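You operate a simulated robot arm through the tools that you are given. There is no shell and no other tool. Be economical: measure what you need, move in short steps, check, and stop when the job is done.

You are at the controls of a simulated robot arm. One attempt, no reset.

TASK
Fit, grease and test the tall orange cap in the blue holder.
Fine: latch it, pump two shots of grease, hold the test button till the lamp lights, in that order.

It is judged by the outcome, as a careful person would: the job done as asked, and still so three seconds after it is handed in. It fails if anything else is knocked over, pushed out of place, dropped, spilled or broken. Lids that push on must go on centred and level and be pressed home; caps that screw on are set level and turned clockwise until they are tight.

THE ROBOT
A 6-joint arm with a two-finger parallel gripper, fixed in place. Base frame: the origin is at the foot of the arm, x ahead of it, y to its left, z up; the work surface is at about z = 806. Lengths are in mm, angles in rad, forces in N, time in s.
With the tool pointing down near the work surface it reaches from about 240 to 640 mm from the base axis. Its first joint turns from -1.152 to 1.152 rad. Payload 2.7 kg.
Tool frame: the origin (TCP) lies between the finger pads and is the grasp point; the fingertips stand 23 mm ahead of it; z points along the fingers, y is the line along which they close. Largest opening 94 mm; finger width 38, thickness 10; the body of the gripper, 54 by 96 mm, starts 39 mm behind the TCP.
Orientation is that of the tool frame in the base frame, as a unit quaternion [x, y, z, w]. With the fingers straight down and closing along the base's y, the tool's x points along the base's -x, its y along +y and its z along -z.

THE INTERFACE
- The arm moves only by the tool servo_tool. Its arguments are lists of equal length, an entry for each row: "jaw": the gripper command, from -1 (fully open) to 1 (shut), values between in proportion; "translation": the shift along the tool's x, y, z in units of 20 mm (1.0 is 20 mm), a list of three; "turn": the turn, a rotation vector about the tool's x, y, z in units of 8 degrees (1.0 is 8 degrees), a list of three. In form: {"jaw": [jaw, ...], "translation": [[x, y, z], ...], "turn": [[ax, ay, az], ...]}. A call has 1 to 20 rows; each row shifts and turns the commanded pose from where the row before left it, along the tool's axes as they then stand. A call with a number of a shift or a turn outside -1 to 1 is refused whole. Each row takes 0.2 s and may step no farther than 50 mm and 0.15 rad from the row before; otherwise, or with a gripper value out of range, the whole call is refused. Where a pose cannot be reached the arm comes as near as it can. A force on the tool above 70 N (or 10 N above the force at the start of the call, whichever is more), or a blocked arm, ends the call early, and 0.2 s more pass. The fingers move at their own pace (about 45 mm/s each) and stop on an object; they squeeze with about 34 N. The grip force told is the motor's: it shows also when the fingers shut on nothing. Time passes only in rows, and 0.2 s behind the last, so rows that do not move let the fingers close. It gives the time, the measured TCP pose, the force on the tool (base axes), the opening and the grip force at its end, in the units of the frame above (readings bear some noise).
- Cameras (640 x 400 px; columns grow to the right, rows downward): "scene" is fixed at [86.2, -449.6, 1389.7]; the picture's right is [0.61, -0.79, 0.00], its down [-0.54, -0.42, -0.73] and it looks along [0.58, 0.44, -0.68] (base axes); focal length 323 px, centre (320, 200). "wrist" rides on the gripper at [-39, 0, -44] in the tool frame; the picture's right is [0.00, -1.00, 0.00], its down [0.97, 0.00, -0.24] and it looks along [0.24, 0.00, 0.97] (tool axes); focal length 218 px, centre (320, 200). There is no depth. A picture from a camera that has moved, and an enlarged one, comes with that camera's place and axes in the base frame and with its lens.
- capture(camera): a new picture of that camera. No time passes.
- enlarge(camera, box): a new picture of the part [left, top, right, bottom] of that camera's present view, enlarged. No time passes.
- close_job(): hands the job in; it is judged then, once.

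Work in short steps. Places have to be worked out from the pictures, the camera data and where the tool is seen: move nearer, look again, correct. Check each grasp and each placing, and mend what went wrong. You have 120 turns and 64 pictures in all, those below and enlarged ones among them. Open the gripper and draw the arm clear of the work before you hand the job in, unless the task says otherwise; then end with one line.

The tools are called after "Call:" as name(argument=value, ...) on one line, values as JSON. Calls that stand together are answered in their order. servo_tool: Moves the arm, as the interface text tells. Its arguments: {"type":"object","properties":{"jaw":{"type":"array","items":{"type":"number"}},"translation":{"type":"array","items":{"type":"array","items":{"type":"number"}}},"turn":{"type":"array","items":{"type":"array","items":{"type":"number"}}}},"required":["jaw","translation","turn"]} The other tools are called the same way: capture (camera) takes a picture; enlarge (camera, box) takes an enlarged picture of a part of a camera's view; close_job () hands the job in.

At the start:

```text
time: 0.0
eef_pos: [382.4, 93.7, 1093.9]
tcp_rot: [0.0, 1.0, 0.0, 0.0]
ft_force: [-0.6, -0.7, -0.4]
width: 94.1
grasp_force: 0.0
```

scene: 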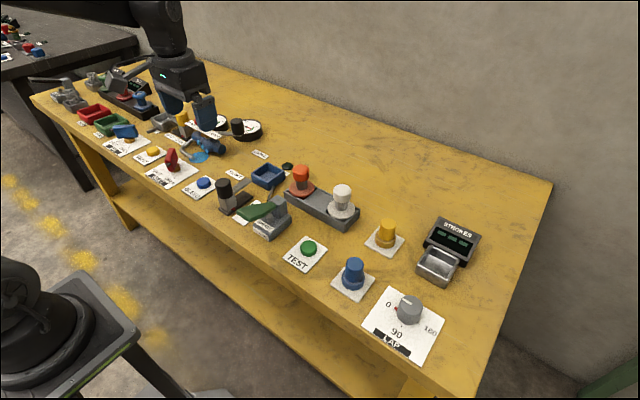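
wrist: 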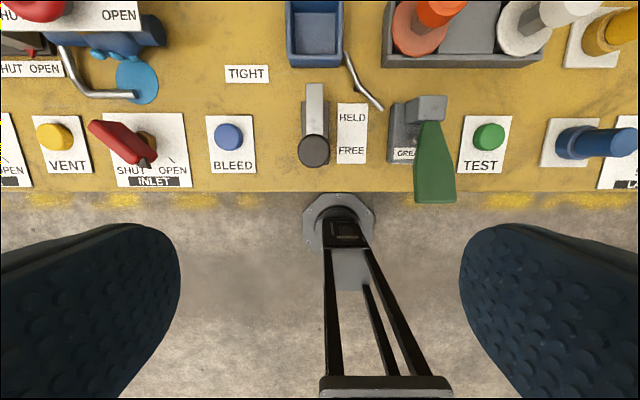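

I'll look at the work area in more detail before moving.

Call:
enlarge(camera="scene", box=[200, 140, 400, 265])

Call:
enlarge(camera="scene", box=[30, 60, 230, 185])

Call:
enlarge(camera="wrist", box=[160, 0, 640, 300])

```text
3.20 times, centred on (300, 202) of scene
camera zoom: at [86.2, -449.6, 1389.7], right [0.61, -0.79, 0.0], down [-0.54, -0.42, -0.73], along [0.58, 0.44, -0.68], focal length 1033 px, centre (384, 192)
```

zoom: 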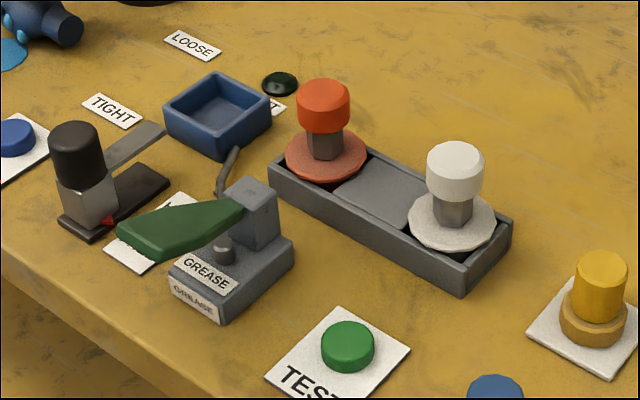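

```text
3.20 times, centred on (130, 122) of scene
camera zoom: at [86.2, -449.6, 1389.7], right [0.61, -0.79, 0.0], down [-0.54, -0.42, -0.73], along [0.58, 0.44, -0.68], focal length 1033 px, centre (928, 448)
```

zoom: 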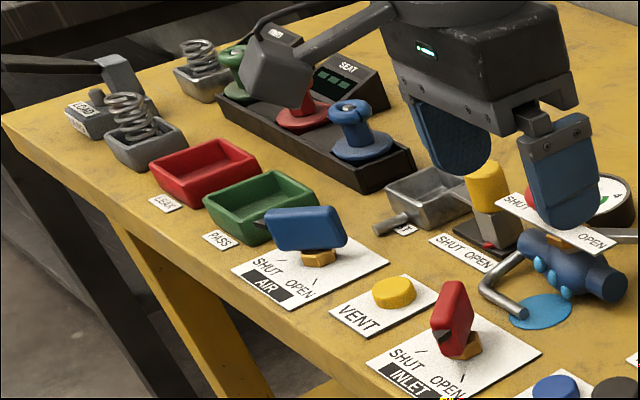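

```text
1.33 times, centred on (400, 150) of wrist
camera zoom: at [421.8, 93.1, 1139.1], right [0.0, -1.0, 0.0], down [-0.97, 0.0, 0.24], along [-0.24, 0.0, -0.97], focal length 291 px, centre (213, 267)
```

zoom: 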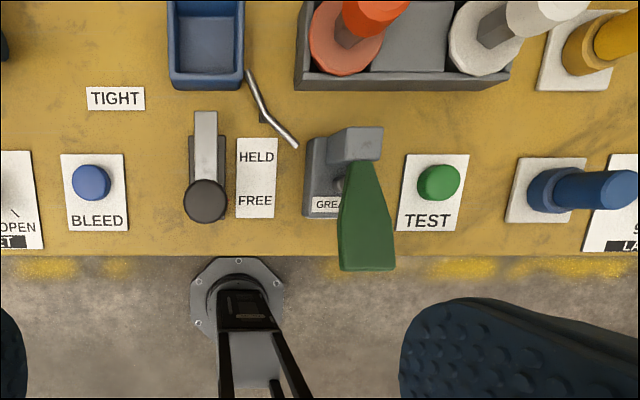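

The blue holder seems to be near (563, 99), the orange cap near (565, -25). I'll move forward at height and look straight at them.

Call:
servo_tool(jaw=[-1, -1, -1, -1, -1, -1, -1], translation=[[-1, -0.5, 0], [-1, -0.5, 0], [-1, -0.5, 0], [-1, -0.5, 0], [-1, -0.5, 0], [-1, -0.5, 0], [0, 0, 0]], turn=[[0, 0, 0], [0, 0, 0], [0, 0, 0], [0, 0, 0], [0, 0, 0], [0, 0, 0], [0, 0, 0]])

Call:
capture(camera="wrist")

Call:
enlarge(camera="wrist", box=[200, 40, 440, 190])

```text
time: 1.6
eef_pos: [500.8, 31.9, 1094.4]
tcp_rot: [0.0, 1.0, 0.0, 0.001]
ft_force: [-1.0, -0.8, 0.6]
width: 94.1
grasp_force: 0.1
```

```text
58 pictures are left
camera wrist: at [541.6, 32.4, 1138.7], right [0.0, -1.0, 0.0], down [-0.97, 0.0, 0.24], along [-0.24, 0.0, -0.97], focal length 218 px, centre (320, 200)
```

wrist: 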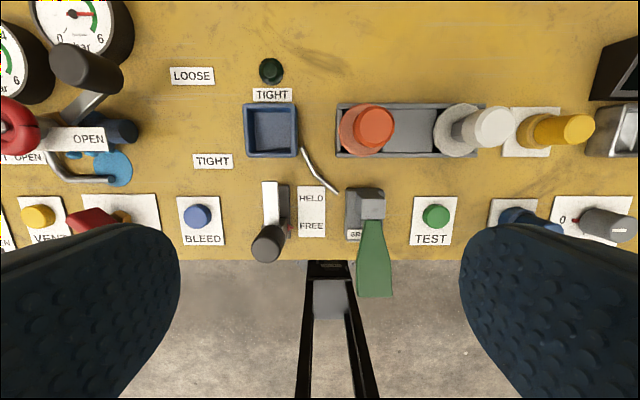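

```text
2.67 times, centred on (320, 115) of wrist
camera zoom: at [541.6, 32.4, 1138.7], right [0.0, -1.0, 0.0], down [-0.97, 0.0, 0.24], along [-0.24, 0.0, -0.97], focal length 582 px, centre (320, 427)
```

zoom: 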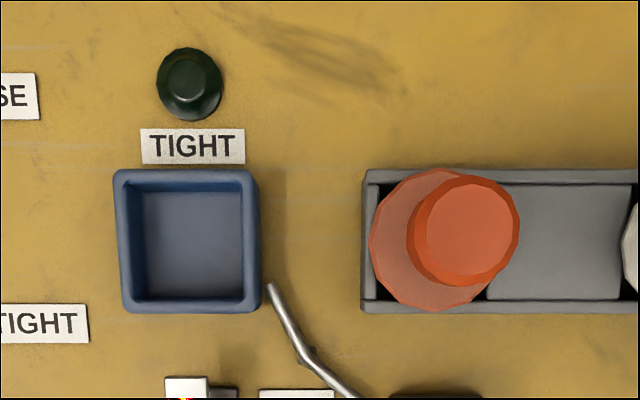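

The blue holder is at about (562, 99), the orange cap at about (563, -27) with head top around z 895. I'll move above the cap, staying high, and look again.

Call:
servo_tool(jaw=[-1, -1, -1, -1, -1, -1, -1], translation=[[-1, -1, 0], [-1, -1, 0], [-1, -0.95, 0], [-0.1, 0, 1], [0, 0, 1], [0, 0, 1], [0, 0, 1]], turn=[[0, 0, 0], [0, 0, 0], [0, 0, 0], [0, 0, 0], [0, 0, 0], [0, 0, 0], [0, 0, 0]])

Call:
capture(camera="wrist")

Call:
enlarge(camera="scene", box=[200, 120, 392, 240])

```text
time: 3.2
eef_pos: [564.5, -24.5, 1014.8]
tcp_rot: [0.0, 1.0, 0.0, 0.0]
ft_force: [0.1, 0.5, 0.4]
width: 94.2
grasp_force: 0.0
```

```text
56 pictures are left
camera wrist: at [604.3, -24.4, 1059.2], right [0.0, -1.0, 0.0], down [-0.97, 0.0, 0.24], along [-0.24, 0.0, -0.97], focal length 218 px, centre (320, 200)
```

wrist: 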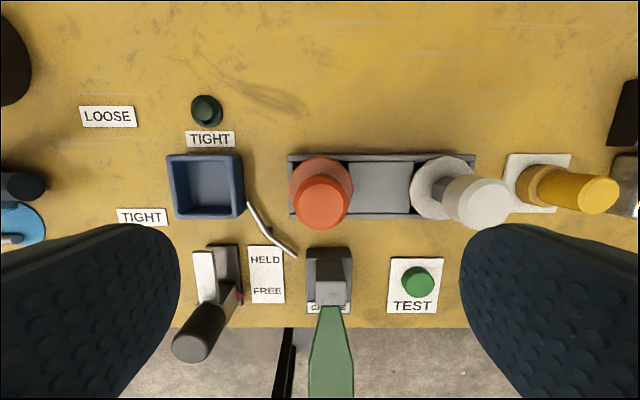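

```text
3.33 times, centred on (296, 180) of scene
camera zoom: at [86.2, -449.6, 1389.7], right [0.61, -0.79, 0.0], down [-0.54, -0.42, -0.73], along [0.58, 0.44, -0.68], focal length 1076 px, centre (400, 267)
```

zoom: 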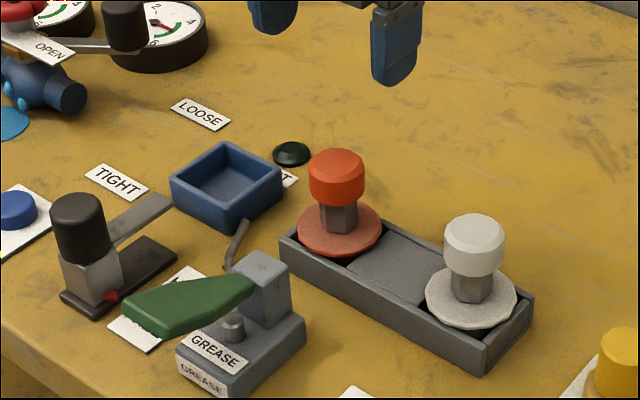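

The head is centred around (561, -26). I'll lower the open fingers around it, checking before I grip.

Call:
servo_tool(jaw=[-1, -1, -1, -1, -1, -1, -1, -1], translation=[[0.17, -0.07, 0.6], [0, 0, 1], [0, 0, 1], [0, 0, 1], [0, 0, 1], [0, 0, 1], [0, 0, 1], [0, 0, 0]], turn=[[0, 0, 0], [0, 0, 0], [0, 0, 0], [0, 0, 0], [0, 0, 0], [0, 0, 0], [0, 0, 0], [0, 0, 0]])

Call:
capture(camera="wrist")

Call:
enlarge(camera="scene", box=[240, 130, 368, 210])

```text
time: 5.0
eef_pos: [561.1, -25.0, 881.8]
tcp_rot: [0.0, 1.0, 0.0, -0.001]
ft_force: [-0.4, 1.0, 0.3]
width: 93.6
grasp_force: 0.0
```

```text
54 pictures are left
camera wrist: at [600.8, -25.8, 926.5], right [0.0, -1.0, 0.0], down [-0.97, 0.0, 0.24], along [-0.24, 0.0, -0.97], focal length 218 px, centre (320, 200)
```

wrist: 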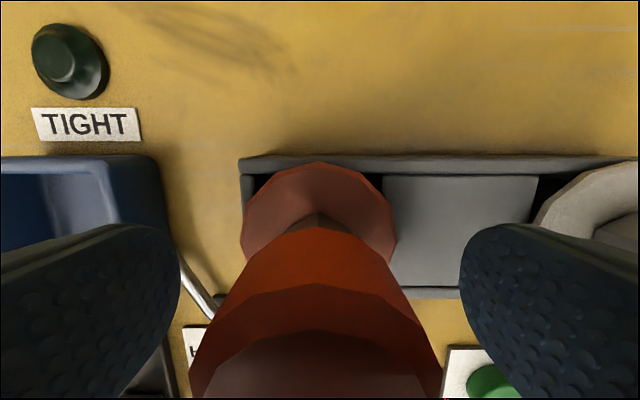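

```text
5.00 times, centred on (304, 170) of scene
camera zoom: at [86.2, -449.6, 1389.7], right [0.61, -0.79, 0.0], down [-0.54, -0.42, -0.73], along [0.58, 0.44, -0.68], focal length 1615 px, centre (400, 350)
```

zoom: 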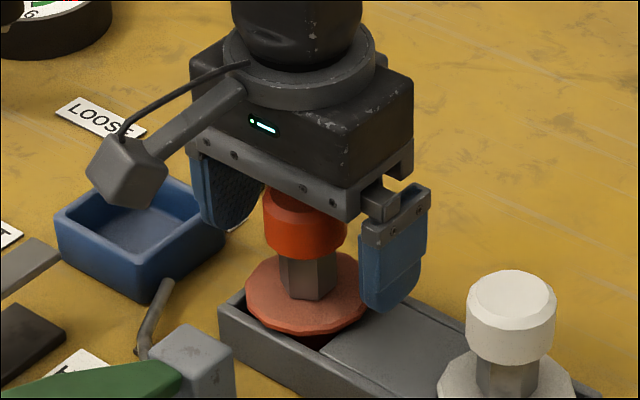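

Both views put the head at z about 882–906 and the flange at 837. I'll raise about 11 mm so the pads cover the head, then close.

Call:
servo_tool(jaw=[-1, 0, 1, 1, 1, 1, 1], translation=[[0, 0, -0.55], [0, 0, 0], [0, 0, 0], [0, 0, 0], [0, 0, 0], [0, 0, 0], [0, 0, 0]], turn=[[0, 0, 0], [0, 0, 0], [0, 0, 0], [0, 0, 0], [0, 0, 0], [0, 0, 0], [0, 0, 0]])

Call:
enlarge(camera="scene", box=[240, 130, 368, 210])

```text
time: 6.6
eef_pos: [560.6, -24.8, 892.5]
tcp_rot: [0.0, 1.0, -0.001, 0.0]
ft_force: [0.1, 1.7, 0.9]
width: 41.8
grasp_force: 33.6
```

```text
5.00 times, centred on (304, 170) of scene
camera zoom: at [86.2, -449.5, 1389.7], right [0.61, -0.79, 0.0], down [-0.54, -0.42, -0.73], along [0.58, 0.44, -0.68], focal length 1615 px, centre (400, 350)
```

zoom: 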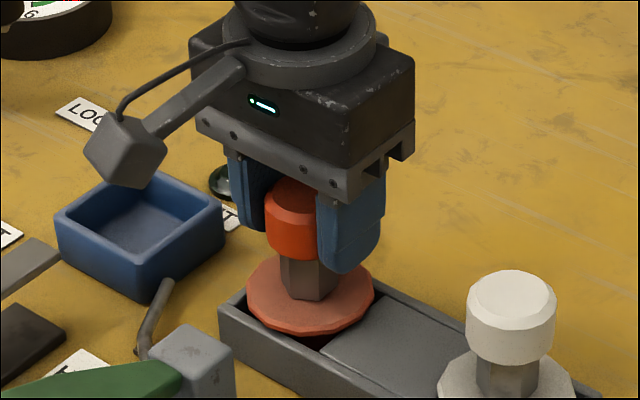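

Gripped at 41.8 mm with the cap level. Lifting 80 mm straight up and checking what sits below the flange.

Call:
servo_tool(jaw=[1, 1, 1, 1, 1, 1], translation=[[0, 0, -0.5], [0, 0, -0.5], [0, 0, -1], [0, 0, -1], [0, 0, -1], [0, 0, 0]], turn=[[0, 0, 0], [0, 0, 0], [0, 0, 0], [0, 0, 0], [0, 0, 0], [0, 0, 0]])

Call:
enlarge(camera="scene", box=[240, 110, 400, 210])

Call:
capture(camera="wrist")

```text
time: 8.0
eef_pos: [560.3, -26.0, 972.7]
tcp_rot: [0.0, 1.0, 0.001, 0.0]
ft_force: [0.0, -0.1, -4.4]
width: 41.6
grasp_force: 33.9
```

```text
4.00 times, centred on (320, 160) of scene
camera zoom: at [86.3, -449.6, 1389.7], right [0.61, -0.79, 0.0], down [-0.54, -0.42, -0.73], along [0.58, 0.44, -0.68], focal length 1292 px, centre (320, 360)
```

zoom: 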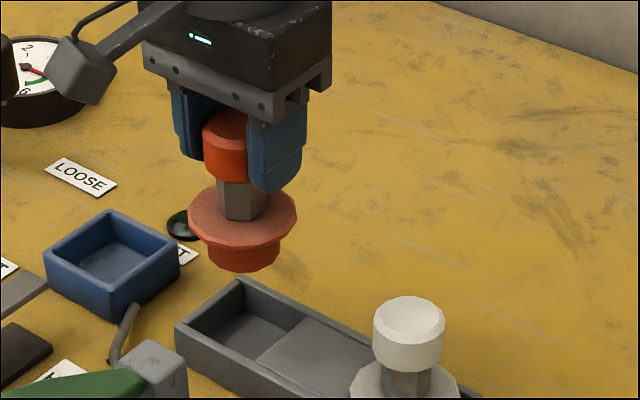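

```text
50 pictures are left
camera wrist: at [600.5, -26.1, 1017.7], right [0.0, -1.0, 0.0], down [-0.97, 0.0, 0.24], along [-0.24, 0.0, -0.97], focal length 218 px, centre (320, 200)
```

wrist: 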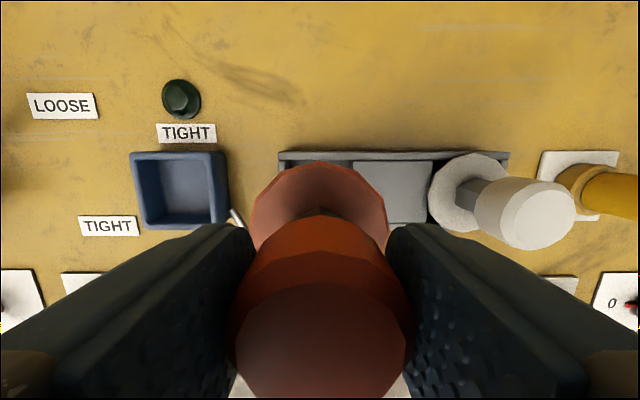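

The cap has a plug below its flange, and it was lifted cleanly. I'll move partway toward the holder to measure its centre more precisely.

Call:
servo_tool(jaw=[1, 1, 1, 1, 1], translation=[[0, 0.8, -0.5], [0, 1, 0], [0, 1, 0], [0, 0.5, 0], [0, 0, 0]], turn=[[0, 0, 0], [0, 0, 0], [0, 0, 0], [0, 0, 0], [0, 0, 0]])

Call:
enlarge(camera="wrist", box=[160, 100, 400, 250])

```text
time: 9.2
eef_pos: [561.1, 38.5, 984.0]
tcp_rot: [0.0, 1.0, 0.001, 0.001]
ft_force: [1.0, -0.8, -5.5]
width: 41.6
grasp_force: 33.6
```

```text
2.67 times, centred on (280, 175) of wrist
camera zoom: at [600.1, 39.0, 1028.2], right [0.0, -1.0, 0.0], down [-0.97, 0.0, 0.24], along [-0.24, 0.0, -0.97], focal length 582 px, centre (427, 267)
```

zoom: 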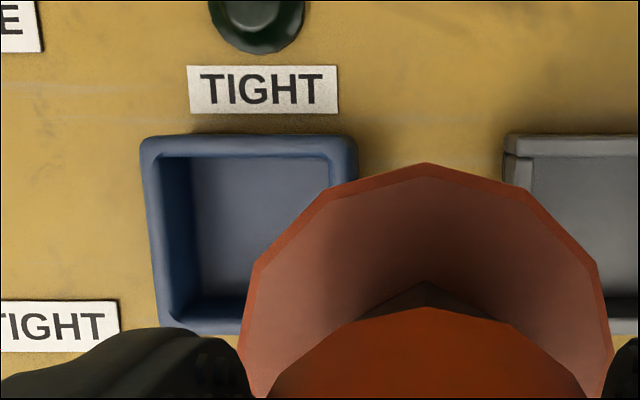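

The holder rim centre works out at about (562, 98.5), with a 55 mm opening that the plug fits. I'll move over it and come down partway.

Call:
servo_tool(jaw=[1, 1, 1, 1, 1, 1, 1], translation=[[0, 1, 0], [0, 1, 0], [-0.04, 1, 0], [0, 0, 1], [0, 0, 1], [0, 0, 0.5], [0, 0, 0]], turn=[[0, 0, 0], [0, 0, 0], [0, 0, 0], [0, 0, 0], [0, 0, 0], [0, 0, 0], [0, 0, 0]])

Call:
enlarge(camera="scene", box=[208, 110, 336, 190])

Call:
capture(camera="wrist")

```text
time: 10.8
eef_pos: [561.7, 99.0, 933.4]
tcp_rot: [0.001, 1.0, -0.001, 0.0]
ft_force: [-0.5, 0.0, -4.2]
width: 41.5
grasp_force: 33.9
```

```text
5.00 times, centred on (272, 150) of scene
camera zoom: at [86.3, -449.6, 1389.7], right [0.61, -0.79, 0.0], down [-0.54, -0.42, -0.73], along [0.58, 0.44, -0.68], focal length 1615 px, centre (560, 450)
```

zoom: 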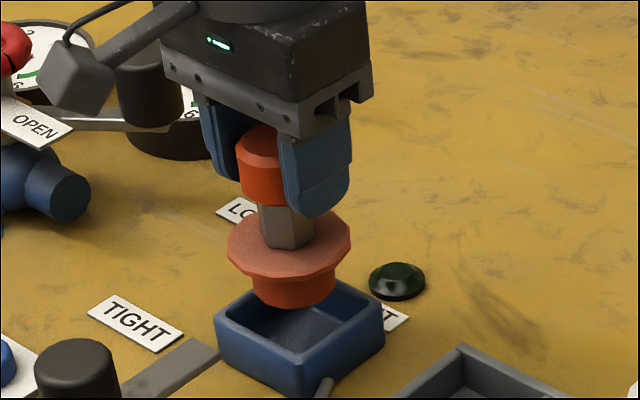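

```text
47 pictures are left
camera wrist: at [601.3, 99.1, 977.2], right [0.0, -1.0, 0.0], down [-0.97, 0.0, 0.24], along [-0.24, 0.0, -0.97], focal length 218 px, centre (320, 200)
```

wrist: 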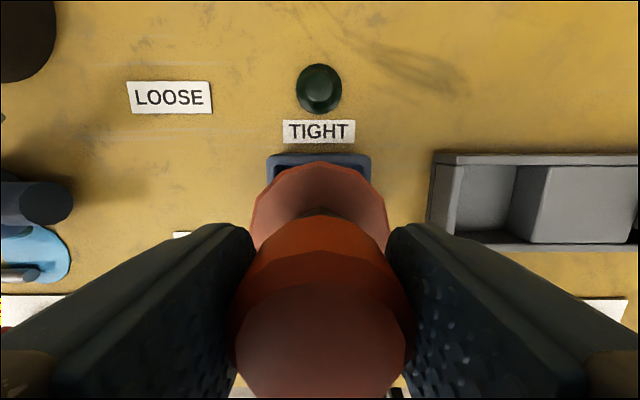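

The cap is centred over the holder to within about a millimetre. Lowering 28 mm and checking.

Call:
servo_tool(jaw=[1, 1, 1, 1], translation=[[0.03, 0.02, 0.5], [0, 0, 0.5], [0, 0, 0.4], [0, 0, 0]], turn=[[0, 0, 0], [0, 0, 0], [0, 0, 0], [0, 0, 0]])

Call:
enlarge(camera="scene", box=[208, 120, 336, 200])

```text
time: 11.8
eef_pos: [561.5, 97.6, 903.4]
tcp_rot: [0.0, 1.0, 0.0, 0.0]
ft_force: [-0.1, 0.3, -5.4]
width: 41.6
grasp_force: 33.4
```

```text
5.00 times, centred on (272, 160) of scene
camera zoom: at [86.3, -449.6, 1389.7], right [0.61, -0.79, 0.0], down [-0.54, -0.42, -0.73], along [0.58, 0.44, -0.68], focal length 1615 px, centre (560, 400)
```

zoom: 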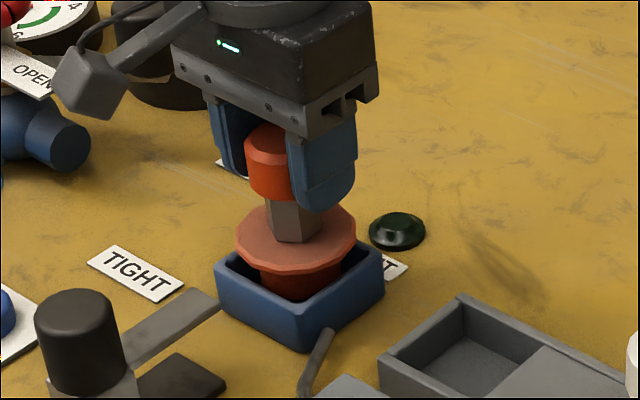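

The plug is entering centrally. Continuing slowly until it takes load.

Call:
servo_tool(jaw=[1, 1, 1, 1, 1], translation=[[0, 0.04, 0.2], [0, 0, 0.2], [0, 0, 0.15], [0, 0, 0.1], [0, 0, 0]], turn=[[0, 0, 0], [0, 0, 0], [0, 0, 0], [0, 0, 0], [0, 0, 0]])

Call:
enlarge(camera="scene", box=[208, 120, 336, 200])

```text
time: 13.0
eef_pos: [560.1, 100.8, 891.8]
tcp_rot: [-0.001, 1.0, 0.0, 0.0]
ft_force: [-0.8, 0.4, -0.2]
width: 41.5
grasp_force: 34.0
```

```text
5.00 times, centred on (272, 160) of scene
camera zoom: at [86.2, -449.6, 1389.7], right [0.61, -0.79, 0.0], down [-0.54, -0.42, -0.73], along [0.58, 0.44, -0.68], focal length 1615 px, centre (560, 400)
```

zoom: 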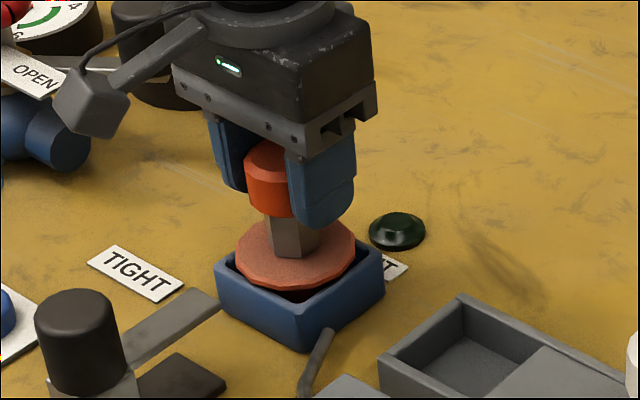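

The weight has come off the arm at z 891.8, so the plug is touching. A gentle push will confirm it's seated.

Call:
servo_tool(jaw=[1, 1, 1], translation=[[0, 0, 0.08], [0, 0, 0.08], [0, 0, 0]], turn=[[0, 0, 0], [0, 0, 0], [0, 0, 0]])

Call:
capture(camera="wrist")

```text
time: 13.8
eef_pos: [562.1, 100.9, 892.2]
tcp_rot: [0.001, 1.0, 0.0, 0.004]
ft_force: [-7.6, -0.9, 27.1]
width: 41.8
grasp_force: 33.8
```

```text
44 pictures are left
camera wrist: at [601.6, 100.2, 937.2], right [0.0, -1.0, 0.0], down [-0.97, 0.0, 0.23], along [-0.23, 0.0, -0.97], focal length 218 px, centre (320, 200)
```

wrist: 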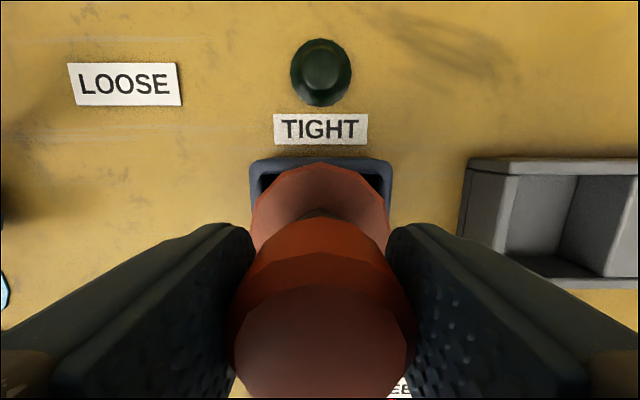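

It's seated against a firm stop with 27 N and is centred. I'll relieve the push, open and lift clear.

Call:
servo_tool(jaw=[1, 0.5, -0.2, -1, -1, -1, -1, -1, -1, -1, -1], translation=[[0, 0, -0.15], [0, 0, 0], [0, 0, 0], [0, 0, 0], [0, 0, 0], [0, 0, 0], [0, 0, -1], [0, 0, -1], [0, 0, -1], [0, 0, -1], [0, 0, 0]], turn=[[0, 0, 0], [0, 0, 0], [0, 0, 0], [0, 0, 0], [0, 0, 0], [0, 0, 0], [0, 0, 0], [0, 0, 0], [0, 0, 0], [0, 0, 0], [0, 0, 0]])

Call:
enlarge(camera="scene", box=[208, 130, 336, 210])

Call:
capture(camera="wrist")

```text
time: 16.2
eef_pos: [560.0, 100.8, 972.8]
tcp_rot: [0.0, 1.0, 0.001, -0.001]
ft_force: [0.2, -1.1, -0.4]
width: 94.0
grasp_force: 0.0
```

```text
5.00 times, centred on (272, 170) of scene
camera zoom: at [86.2, -449.6, 1389.7], right [0.61, -0.79, 0.0], down [-0.54, -0.42, -0.73], along [0.58, 0.44, -0.68], focal length 1615 px, centre (560, 350)
```

zoom: 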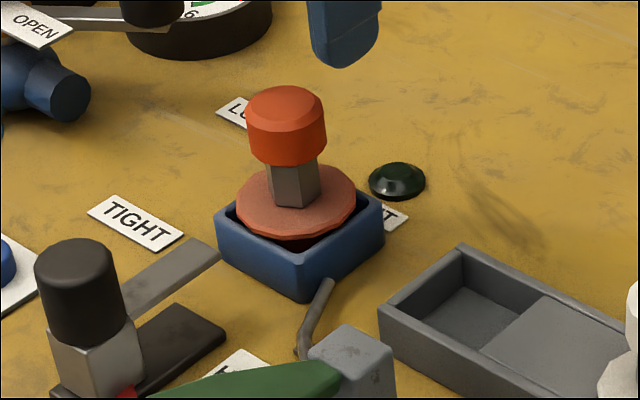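

```text
42 pictures are left
camera wrist: at [600.6, 100.2, 1017.4], right [0.0, -1.0, 0.0], down [-0.97, 0.0, 0.24], along [-0.24, 0.0, -0.97], focal length 218 px, centre (320, 200)
```

wrist: 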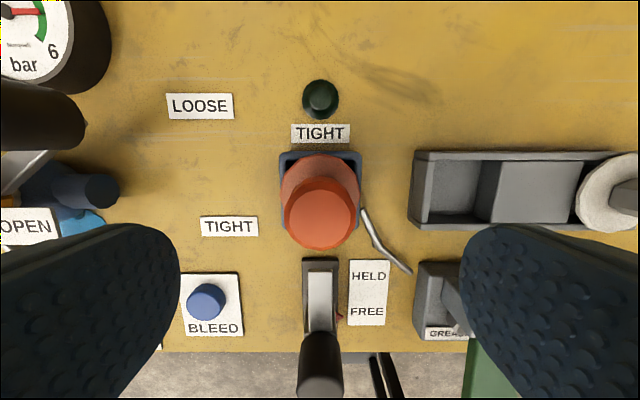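

The cap sits level and centred. The latch slide has its knob at about (422, 100) with its top at z 889; I'll move over it and check.

Call:
servo_tool(jaw=[-1, -1, -1, -1, -1, -1, -1, -1], translation=[[1, 0, 0], [1, 0, 0], [1, 0, 0], [1, 0, 0], [1, 0, 0], [1, 0, 0], [0.9, 0, 0], [0, 0, 0]], turn=[[0, 0, 0], [0, 0, 0], [0, 0, 0], [0, 0, 0], [0, 0, 0], [0, 0, 0], [0, 0, 0], [0, 0, 0]])

Call:
capture(camera="wrist")

Call:
enlarge(camera="scene", box=[160, 120, 320, 220])

```text
time: 18.0
eef_pos: [422.4, 99.5, 973.1]
tcp_rot: [0.0, 1.0, 0.0, 0.0]
ft_force: [-0.1, 0.0, 0.3]
width: 94.1
grasp_force: 0.1
```

```text
41 pictures are left
camera wrist: at [462.1, 100.1, 1017.4], right [0.0, -1.0, 0.0], down [-0.97, 0.0, 0.24], along [-0.24, 0.0, -0.97], focal length 218 px, centre (320, 200)
```

wrist: 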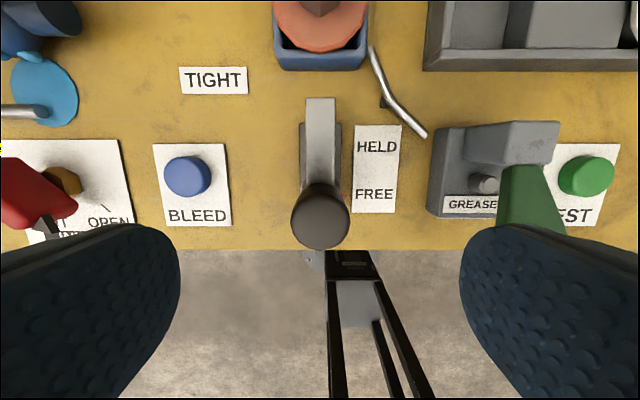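

```text
4.00 times, centred on (240, 170) of scene
camera zoom: at [86.2, -449.6, 1389.7], right [0.61, -0.79, 0.0], down [-0.54, -0.42, -0.73], along [0.58, 0.44, -0.68], focal length 1292 px, centre (640, 320)
```

zoom: 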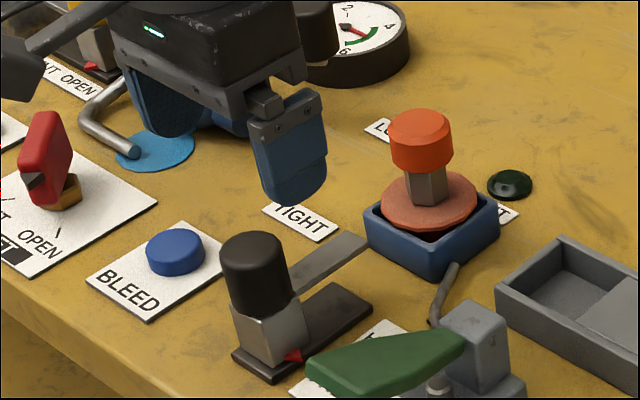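

The knob is about 36 mm across and centred near (417, 100). Lowering the open fingers around it.

Call:
servo_tool(jaw=[-1, -1, -1, -1, -1, -1], translation=[[0.25, 0.02, 1], [0, 0, 1], [0, 0, 1], [0, 0, 1], [0, 0, 0.85], [0, 0, 0]], turn=[[0, 0, 0], [0, 0, 0], [0, 0, 0], [0, 0, 0], [0, 0, 0], [0, 0, 0]])

Call:
capture(camera="wrist")

Call:
enlarge(camera="scene", box=[160, 120, 320, 220])

```text
time: 19.4
eef_pos: [416.4, 100.2, 874.2]
tcp_rot: [0.001, 1.0, 0.0, 0.0]
ft_force: [-1.1, 0.5, -0.2]
width: 94.0
grasp_force: 0.0
```

```text
39 pictures are left
camera wrist: at [456.5, 100.1, 918.3], right [0.0, -1.0, 0.0], down [-0.97, 0.0, 0.24], along [-0.24, 0.0, -0.97], focal length 218 px, centre (320, 200)
```

wrist: 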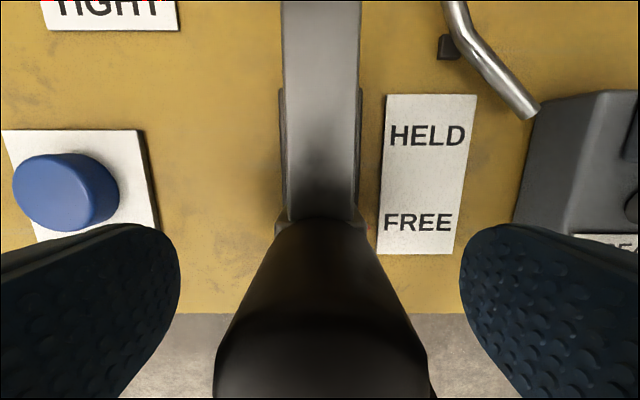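

```text
4.00 times, centred on (240, 170) of scene
camera zoom: at [86.2, -449.6, 1389.7], right [0.61, -0.79, 0.0], down [-0.54, -0.42, -0.73], along [0.58, 0.44, -0.68], focal length 1292 px, centre (640, 320)
```

zoom: 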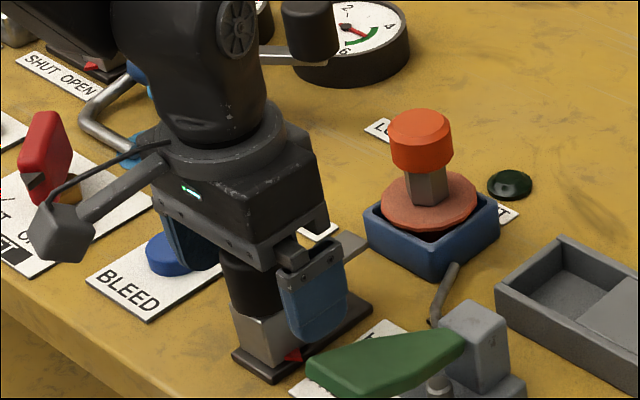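

The fingers straddle the knob with nothing touching. Closing on it.

Call:
servo_tool(jaw=[0, 1, 1, 1, 1, 1], translation=[[0, 0, 0], [0, 0, 0], [0, 0, 0], [0, 0, 0], [0, 0, 0], [0, 0, 0]], turn=[[0, 0, 0], [0, 0, 0], [0, 0, 0], [0, 0, 0], [0, 0, 0], [0, 0, 0]])

```text
time: 20.8
eef_pos: [416.4, 100.1, 873.1]
tcp_rot: [0.0, 1.0, 0.0, -0.001]
ft_force: [1.3, -1.9, 0.7]
width: 37.9
grasp_force: 44.8
```

The knob is held at 37.9 mm. I'll slide it toward HELD (+x) in small steps and watch the force.

Call:
servo_tool(jaw=[1, 1, 1, 1, 1], translation=[[-0.25, 0, 0], [-0.25, 0, 0], [-0.25, 0, 0], [-0.25, 0, 0], [0, 0, 0]], turn=[[0, 0, 0], [0, 0, 0], [0, 0, 0], [0, 0, 0], [0, 0, 0]])

Call:
enlarge(camera="scene", box=[160, 120, 320, 220])

```text
time: 22.0
eef_pos: [437.3, 98.8, 873.2]
tcp_rot: [0.0, 1.0, -0.001, -0.003]
ft_force: [-1.0, -4.1, -31.0]
width: 37.7
grasp_force: 45.1
```

```text
4.00 times, centred on (240, 170) of scene
camera zoom: at [86.6, -449.6, 1389.7], right [0.61, -0.79, 0.0], down [-0.54, -0.42, -0.73], along [0.58, 0.44, -0.68], focal length 1292 px, centre (640, 320)
```

zoom: 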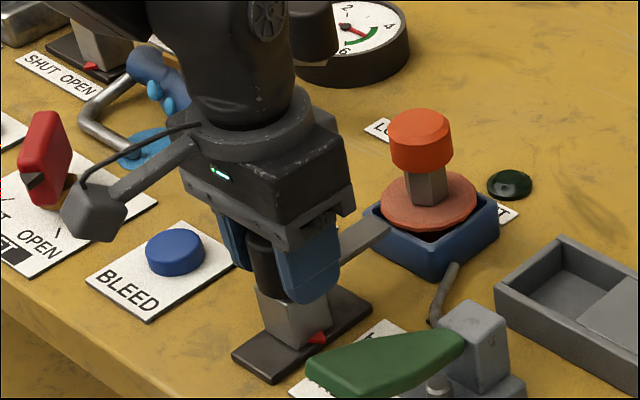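

It slides freely in x, but there's a 31 N downward pull on the tool. I'll ease down 1 mm and continue.

Call:
servo_tool(jaw=[1, 1, 1, 1], translation=[[0, 0, 0.06], [-0.25, 0, 0], [-0.25, 0, 0], [0, 0, 0]], turn=[[0, 0, 0], [0, 0, 0], [0, 0, 0], [0, 0, 0]])

```text
time: 23.0
eef_pos: [446.8, 100.2, 873.3]
tcp_rot: [0.0, 1.0, 0.0, -0.001]
ft_force: [0.2, -4.2, -17.6]
width: 38.0
grasp_force: 44.8
```

Good, the pull has dropped to 18 N. Continuing toward the stop.

Call:
servo_tool(jaw=[1, 1, 1, 1, 1], translation=[[0, 0, 0.05], [-0.25, 0, 0], [-0.2, 0, 0], [-0.15, 0, 0], [0, 0, 0]], turn=[[0, 0, 0], [0, 0, 0], [0, 0, 0], [0, 0, 0], [0, 0, 0]])

Call:
enlarge(camera="scene", box=[160, 120, 320, 220])

Call:
capture(camera="wrist")

```text
time: 24.2
eef_pos: [459.5, 99.6, 873.6]
tcp_rot: [0.0, 1.0, 0.0, 0.001]
ft_force: [0.3, -5.5, 2.8]
width: 37.7
grasp_force: 45.3
```

```text
4.00 times, centred on (240, 170) of scene
camera zoom: at [86.2, -449.7, 1389.7], right [0.61, -0.79, 0.0], down [-0.54, -0.42, -0.73], along [0.58, 0.44, -0.68], focal length 1292 px, centre (640, 320)
```

zoom: 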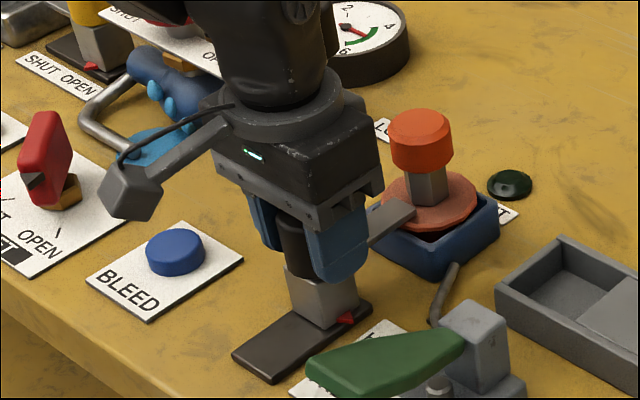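

```text
35 pictures are left
camera wrist: at [500.6, 99.9, 918.9], right [0.0, -1.0, 0.0], down [-0.97, 0.0, 0.24], along [-0.24, 0.0, -0.97], focal length 218 px, centre (320, 200)
```

wrist: 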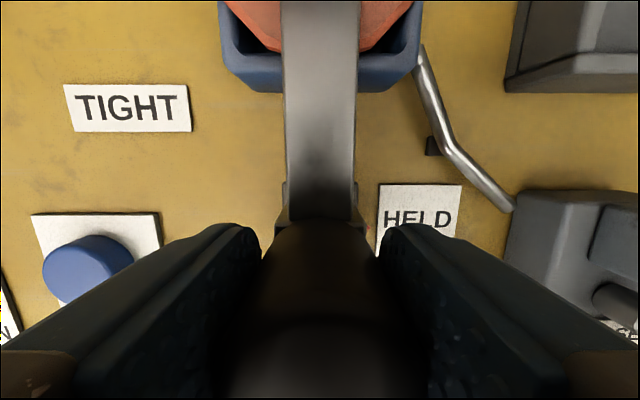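

The arm is over the flange and the block is nearly at the far end. A few more small steps should find the end stop.

Call:
servo_tool(jaw=[1, 1, 1, 1], translation=[[-0.1, 0, 0], [-0.1, 0, 0], [-0.1, 0, 0], [0, 0, 0]], turn=[[0, 0, 0], [0, 0, 0], [0, 0, 0], [0, 0, 0]])

Call:
enlarge(camera="scene", box=[208, 140, 304, 200])

```text
time: 25.2
eef_pos: [463.1, 99.8, 872.5]
tcp_rot: [0.0, 1.0, -0.001, -0.005]
ft_force: [-31.8, -4.0, 20.1]
width: 37.8
grasp_force: 44.6
```

```text
6.67 times, centred on (256, 170) of scene
camera zoom: at [85.1, -449.8, 1389.7], right [0.61, -0.79, 0.0], down [-0.54, -0.42, -0.73], along [0.58, 0.44, -0.68], focal length 2153 px, centre (747, 400)
```

zoom: 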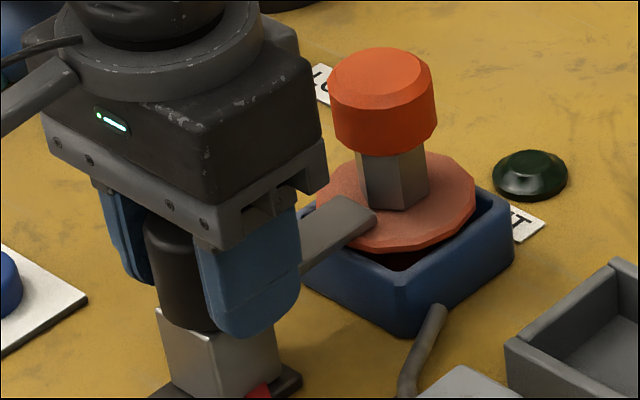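

It hit the end stop at x 463 with 32 N, and the arm lies over the flange. I'll ease off, open and rise, then check the latch stays.

Call:
servo_tool(jaw=[1, 0.3, -0.5, -1, -1, -1, -1, -1, -1, -1], translation=[[0.08, 0, -0.05], [0, 0, 0], [0, 0, 0], [0, 0, 0], [0, 0, 0], [0, 0, -1], [0, 0, -1], [0, 0, -1], [0, 0, -1], [0, 0, 0]], turn=[[0, 0, 0], [0, 0, 0], [0, 0, 0], [0, 0, 0], [0, 0, 0], [0, 0, 0], [0, 0, 0], [0, 0, 0], [0, 0, 0], [0, 0, 0]])

Call:
enlarge(camera="scene", box=[192, 140, 352, 240])

Call:
capture(camera="wrist")

```text
time: 27.4
eef_pos: [464.1, 100.4, 954.4]
tcp_rot: [0.0, 1.0, 0.0, 0.0]
ft_force: [0.1, -0.8, 0.6]
width: 94.4
grasp_force: 0.0
```

```text
4.00 times, centred on (272, 190) of scene
camera zoom: at [86.2, -449.6, 1389.7], right [0.61, -0.79, 0.0], down [-0.54, -0.42, -0.73], along [0.58, 0.44, -0.68], focal length 1292 px, centre (512, 240)
```

zoom: 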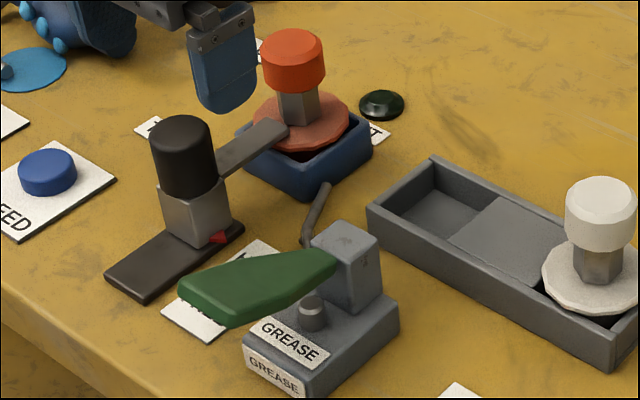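

```text
32 pictures are left
camera wrist: at [503.8, 100.6, 1000.1], right [0.0, -1.0, 0.0], down [-0.97, 0.0, 0.24], along [-0.24, 0.0, -0.97], focal length 218 px, centre (320, 200)
```

wrist: 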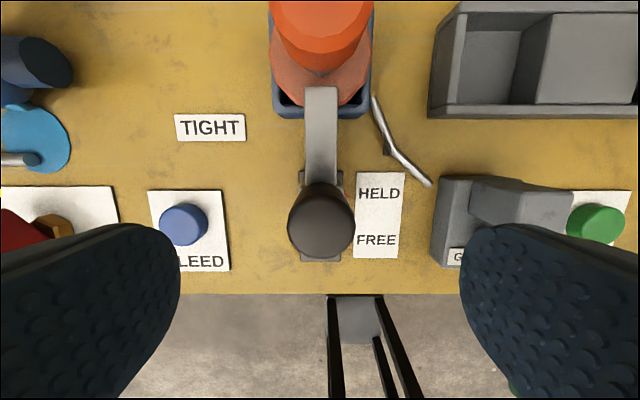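

The latch is at HELD with its arm clamping the flange. The grease lever's free end is around (366, -36, 905); I'll close the fingers and move above it.

Call:
servo_tool(jaw=[0, 1, 1, 1, 1, 1, 1, 1, 1], translation=[[0, 0, -1], [0, 0, -0.5], [0.6, -1, 0], [0.6, -1, 0], [0.6, -1, 0], [0.6, -1, 0], [0.6, -1, 0], [0.6, -1, 0], [0.5, -0.8, 0]], turn=[[0, 0, 0], [0, 0, 0], [0, 0, 0], [0, 0, 0], [0, 0, 0], [0, 0, 0], [0, 0, 0], [0, 0, 0], [0, 0, 0]])

Call:
capture(camera="wrist")

Call:
enlarge(camera="scene", box=[192, 140, 352, 240])

```text
time: 29.4
eef_pos: [381.9, -37.2, 981.9]
tcp_rot: [0.001, 1.0, 0.0, 0.0]
ft_force: [0.5, -1.0, 0.3]
width: 0.2
grasp_force: 34.7
```

```text
31 pictures are left
camera wrist: at [421.4, -36.9, 1027.7], right [0.0, -1.0, 0.0], down [-0.97, 0.0, 0.24], along [-0.24, 0.0, -0.97], focal length 218 px, centre (320, 200)
```

wrist: 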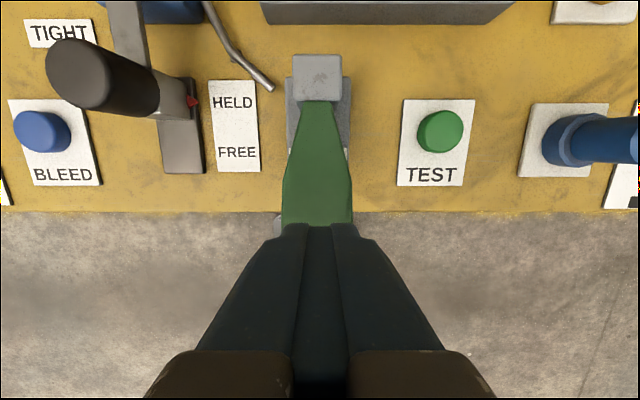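

```text
4.00 times, centred on (272, 190) of scene
camera zoom: at [86.2, -449.6, 1389.7], right [0.61, -0.79, 0.0], down [-0.54, -0.42, -0.73], along [0.58, 0.44, -0.68], focal length 1292 px, centre (512, 240)
```

zoom: 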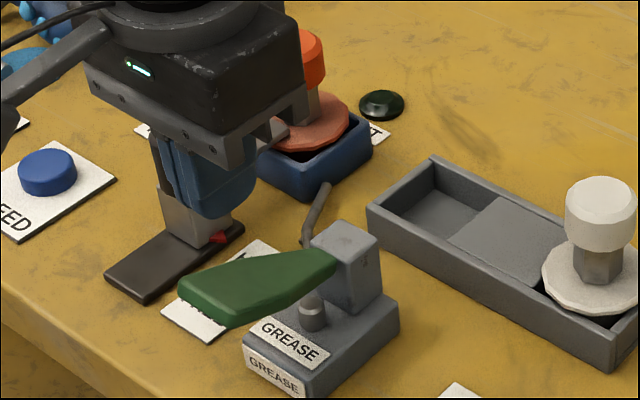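

The lever is centred at y -36.5 under the fingertips and its end is near x 372. I'll move 5 mm inward and lower until I touch it.

Call:
servo_tool(jaw=[1, 1, 1, 1, 1, 1, 1], translation=[[-0.25, 0, 1], [0, 0, 1], [0, 0, 0.5], [0, 0, 0.25], [0, 0, 0.25], [0, 0, 0.25], [0, 0, 0]], turn=[[0, 0, 0], [0, 0, 0], [0, 0, 0], [0, 0, 0], [0, 0, 0], [0, 0, 0], [0, 0, 0]])

Call:
enlarge(camera="scene", box=[192, 140, 352, 240])

```text
time: 31.0
eef_pos: [385.7, -34.5, 918.9]
tcp_rot: [0.0, 1.0, 0.0, 0.0]
ft_force: [0.0, 0.1, 2.8]
width: 0.0
grasp_force: 33.6
```

```text
4.00 times, centred on (272, 190) of scene
camera zoom: at [86.1, -449.6, 1389.7], right [0.61, -0.79, 0.0], down [-0.54, -0.42, -0.73], along [0.58, 0.44, -0.68], focal length 1292 px, centre (512, 240)
```

zoom: 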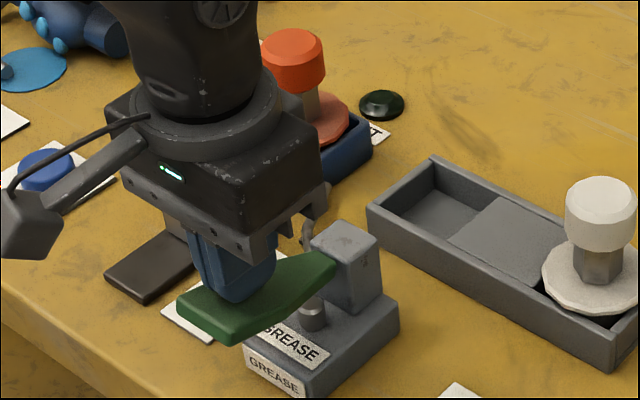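

Contact made and the lever is starting to move. Pressing on down in small steps.

Call:
servo_tool(jaw=[1, 1, 1, 1, 1], translation=[[0, 0, 0.25], [0, 0, 0.25], [0, 0, 0.25], [0, 0, 0.25], [0, 0, 0]], turn=[[0, 0, 0], [0, 0, 0], [0, 0, 0], [0, 0, 0], [0, 0, 0]])

Call:
enlarge(camera="scene", box=[192, 140, 352, 240])

```text
time: 32.2
eef_pos: [386.9, -36.9, 898.3]
tcp_rot: [0.0, 1.0, 0.0, 0.0]
ft_force: [-0.4, 1.4, 3.0]
width: 0.1
grasp_force: 33.6
```

```text
4.00 times, centred on (272, 190) of scene
camera zoom: at [86.1, -449.6, 1389.7], right [0.61, -0.79, 0.0], down [-0.54, -0.42, -0.73], along [0.58, 0.44, -0.68], focal length 1292 px, centre (512, 240)
```

zoom: 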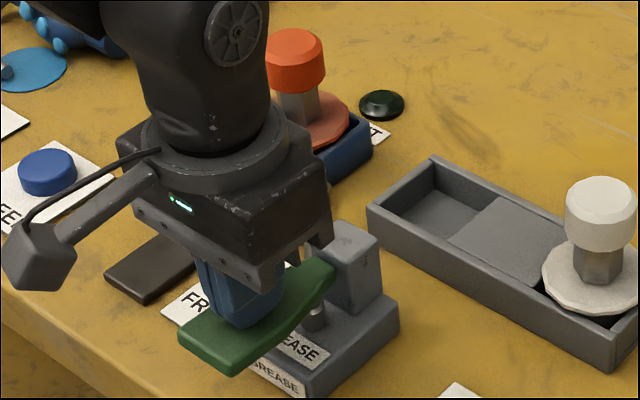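

The lever follows with light resistance (3 N). Continuing to the bottom of its stroke.

Call:
servo_tool(jaw=[1, 1, 1, 1, 1, 1], translation=[[0, 0, 0.2], [0, 0, 0.2], [0, 0, 0.2], [0, 0, 0.2], [0, 0, 0.2], [0, 0, 0]], turn=[[0, 0, 0], [0, 0, 0], [0, 0, 0], [0, 0, 0], [0, 0, 0], [0, 0, 0]])

Call:
enlarge(camera="scene", box=[192, 140, 352, 240])

```text
time: 33.6
eef_pos: [387.7, -34.3, 880.6]
tcp_rot: [0.0, 1.0, 0.0, 0.002]
ft_force: [-23.7, -2.0, 57.9]
width: 0.0
grasp_force: 34.0
```

```text
4.00 times, centred on (272, 190) of scene
camera zoom: at [84.9, -449.6, 1389.8], right [0.61, -0.79, 0.0], down [-0.54, -0.42, -0.73], along [0.58, 0.44, -0.68], focal length 1292 px, centre (512, 240)
```

zoom: 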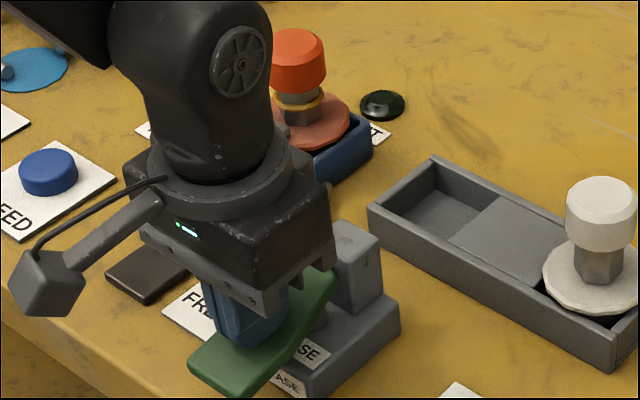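

It bottomed out and a grease ring has appeared on the cap stem: shot one. I'll rise fully and confirm the lever returns.

Call:
servo_tool(jaw=[1, 1, 1, 1, 1, 1, 1], translation=[[0, 0, -0.4], [0, 0, -0.6], [0, 0, -0.6], [0, 0, -0.6], [0, 0, -0.6], [0, 0, 0], [0, 0, 0]], turn=[[0, 0, 0], [0, 0, 0], [0, 0, 0], [0, 0, 0], [0, 0, 0], [0, 0, 0], [0, 0, 0]])

Call:
enlarge(camera="scene", box=[192, 140, 352, 240])

```text
time: 35.2
eef_pos: [387.4, -35.5, 935.8]
tcp_rot: [0.0, 1.0, 0.001, 0.0]
ft_force: [0.7, 0.0, 0.0]
width: 0.0
grasp_force: 34.1
```

```text
4.00 times, centred on (272, 190) of scene
camera zoom: at [86.2, -449.6, 1389.7], right [0.61, -0.79, 0.0], down [-0.54, -0.42, -0.73], along [0.58, 0.44, -0.68], focal length 1292 px, centre (512, 240)
```

zoom: 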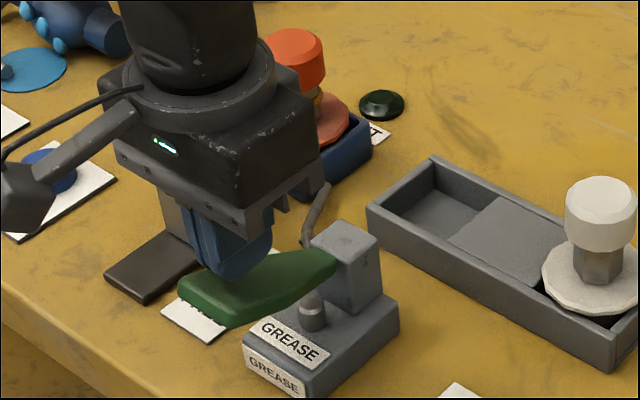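

The lever has returned fully. Second stroke: the same travel down.

Call:
servo_tool(jaw=[1, 1, 1, 1, 1, 1, 1, 1, 1, 1], translation=[[0, 0, 0.4], [0, 0, 0.4], [0, 0, 0.4], [0, 0, 0.4], [0, 0, 0.4], [0, 0, 0.3], [0, 0, 0.2], [0, 0, 0.2], [0, 0, 0.1], [0, 0, 0]], turn=[[0, 0, 0], [0, 0, 0], [0, 0, 0], [0, 0, 0], [0, 0, 0], [0, 0, 0], [0, 0, 0], [0, 0, 0], [0, 0, 0], [0, 0, 0]])

Call:
enlarge(camera="scene", box=[192, 140, 352, 240])

```text
time: 37.4
eef_pos: [388.4, -34.8, 882.0]
tcp_rot: [0.001, 1.0, 0.0, 0.003]
ft_force: [-24.0, 9.0, 58.8]
width: 0.0
grasp_force: 33.7
```

```text
4.00 times, centred on (272, 190) of scene
camera zoom: at [84.8, -449.3, 1389.9], right [0.61, -0.79, 0.0], down [-0.54, -0.42, -0.73], along [0.58, 0.44, -0.68], focal length 1292 px, centre (512, 240)
```

zoom: 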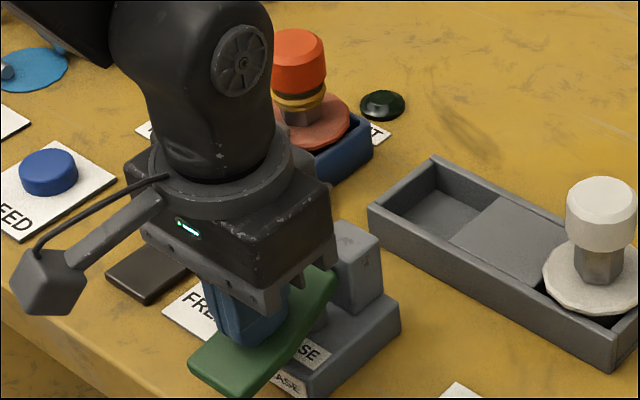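

Two grease rings are visible. Rising fully, then moving over the green TEST button at about (439, -145).

Call:
servo_tool(jaw=[1, 1, 1, 1, 1, 1, 1, 1, 1, 1, 1], translation=[[0, 0, -0.4], [0, 0, -0.6], [0, 0, -0.8], [0, 0, -0.9], [0, 0, -0.9], [-0.5, -1, 0], [-0.5, -1, 0], [-0.5, -1, 0], [-0.5, -1, 0], [-0.5, -1, 0], [-0.1, -0.5, 0]], turn=[[0, 0, 0], [0, 0, 0], [0, 0, 0], [0, 0, 0], [0, 0, 0], [0, 0, 0], [0, 0, 0], [0, 0, 0], [0, 0, 0], [0, 0, 0], [0, 0, 0]])

Call:
capture(camera="wrist")

Call:
capture(camera="scene")

```text
time: 39.8
eef_pos: [439.0, -145.7, 950.6]
tcp_rot: [0.0, 1.0, 0.0, 0.0]
ft_force: [0.2, -0.3, 0.1]
width: 0.0
grasp_force: 33.9
```

```text
24 pictures are left
camera wrist: at [479.3, -146.0, 995.7], right [0.0, -1.0, 0.0], down [-0.97, 0.0, 0.24], along [-0.24, 0.0, -0.97], focal length 218 px, centre (320, 200)
```

wrist: 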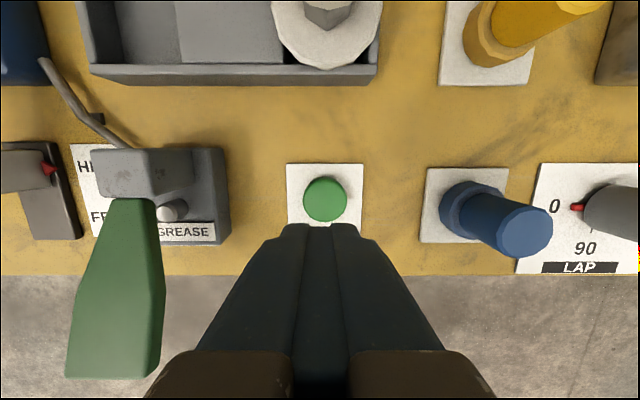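

```text
23 pictures are left
```

scene: 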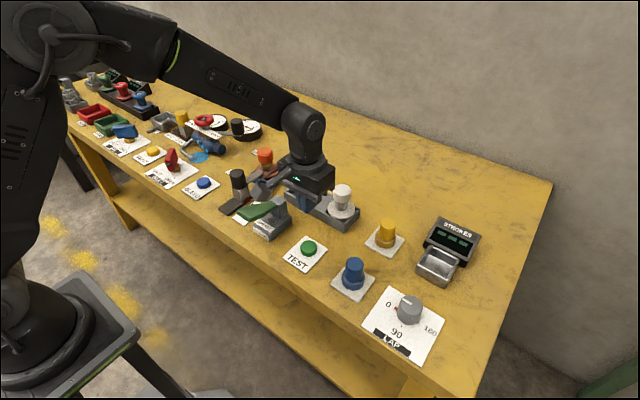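

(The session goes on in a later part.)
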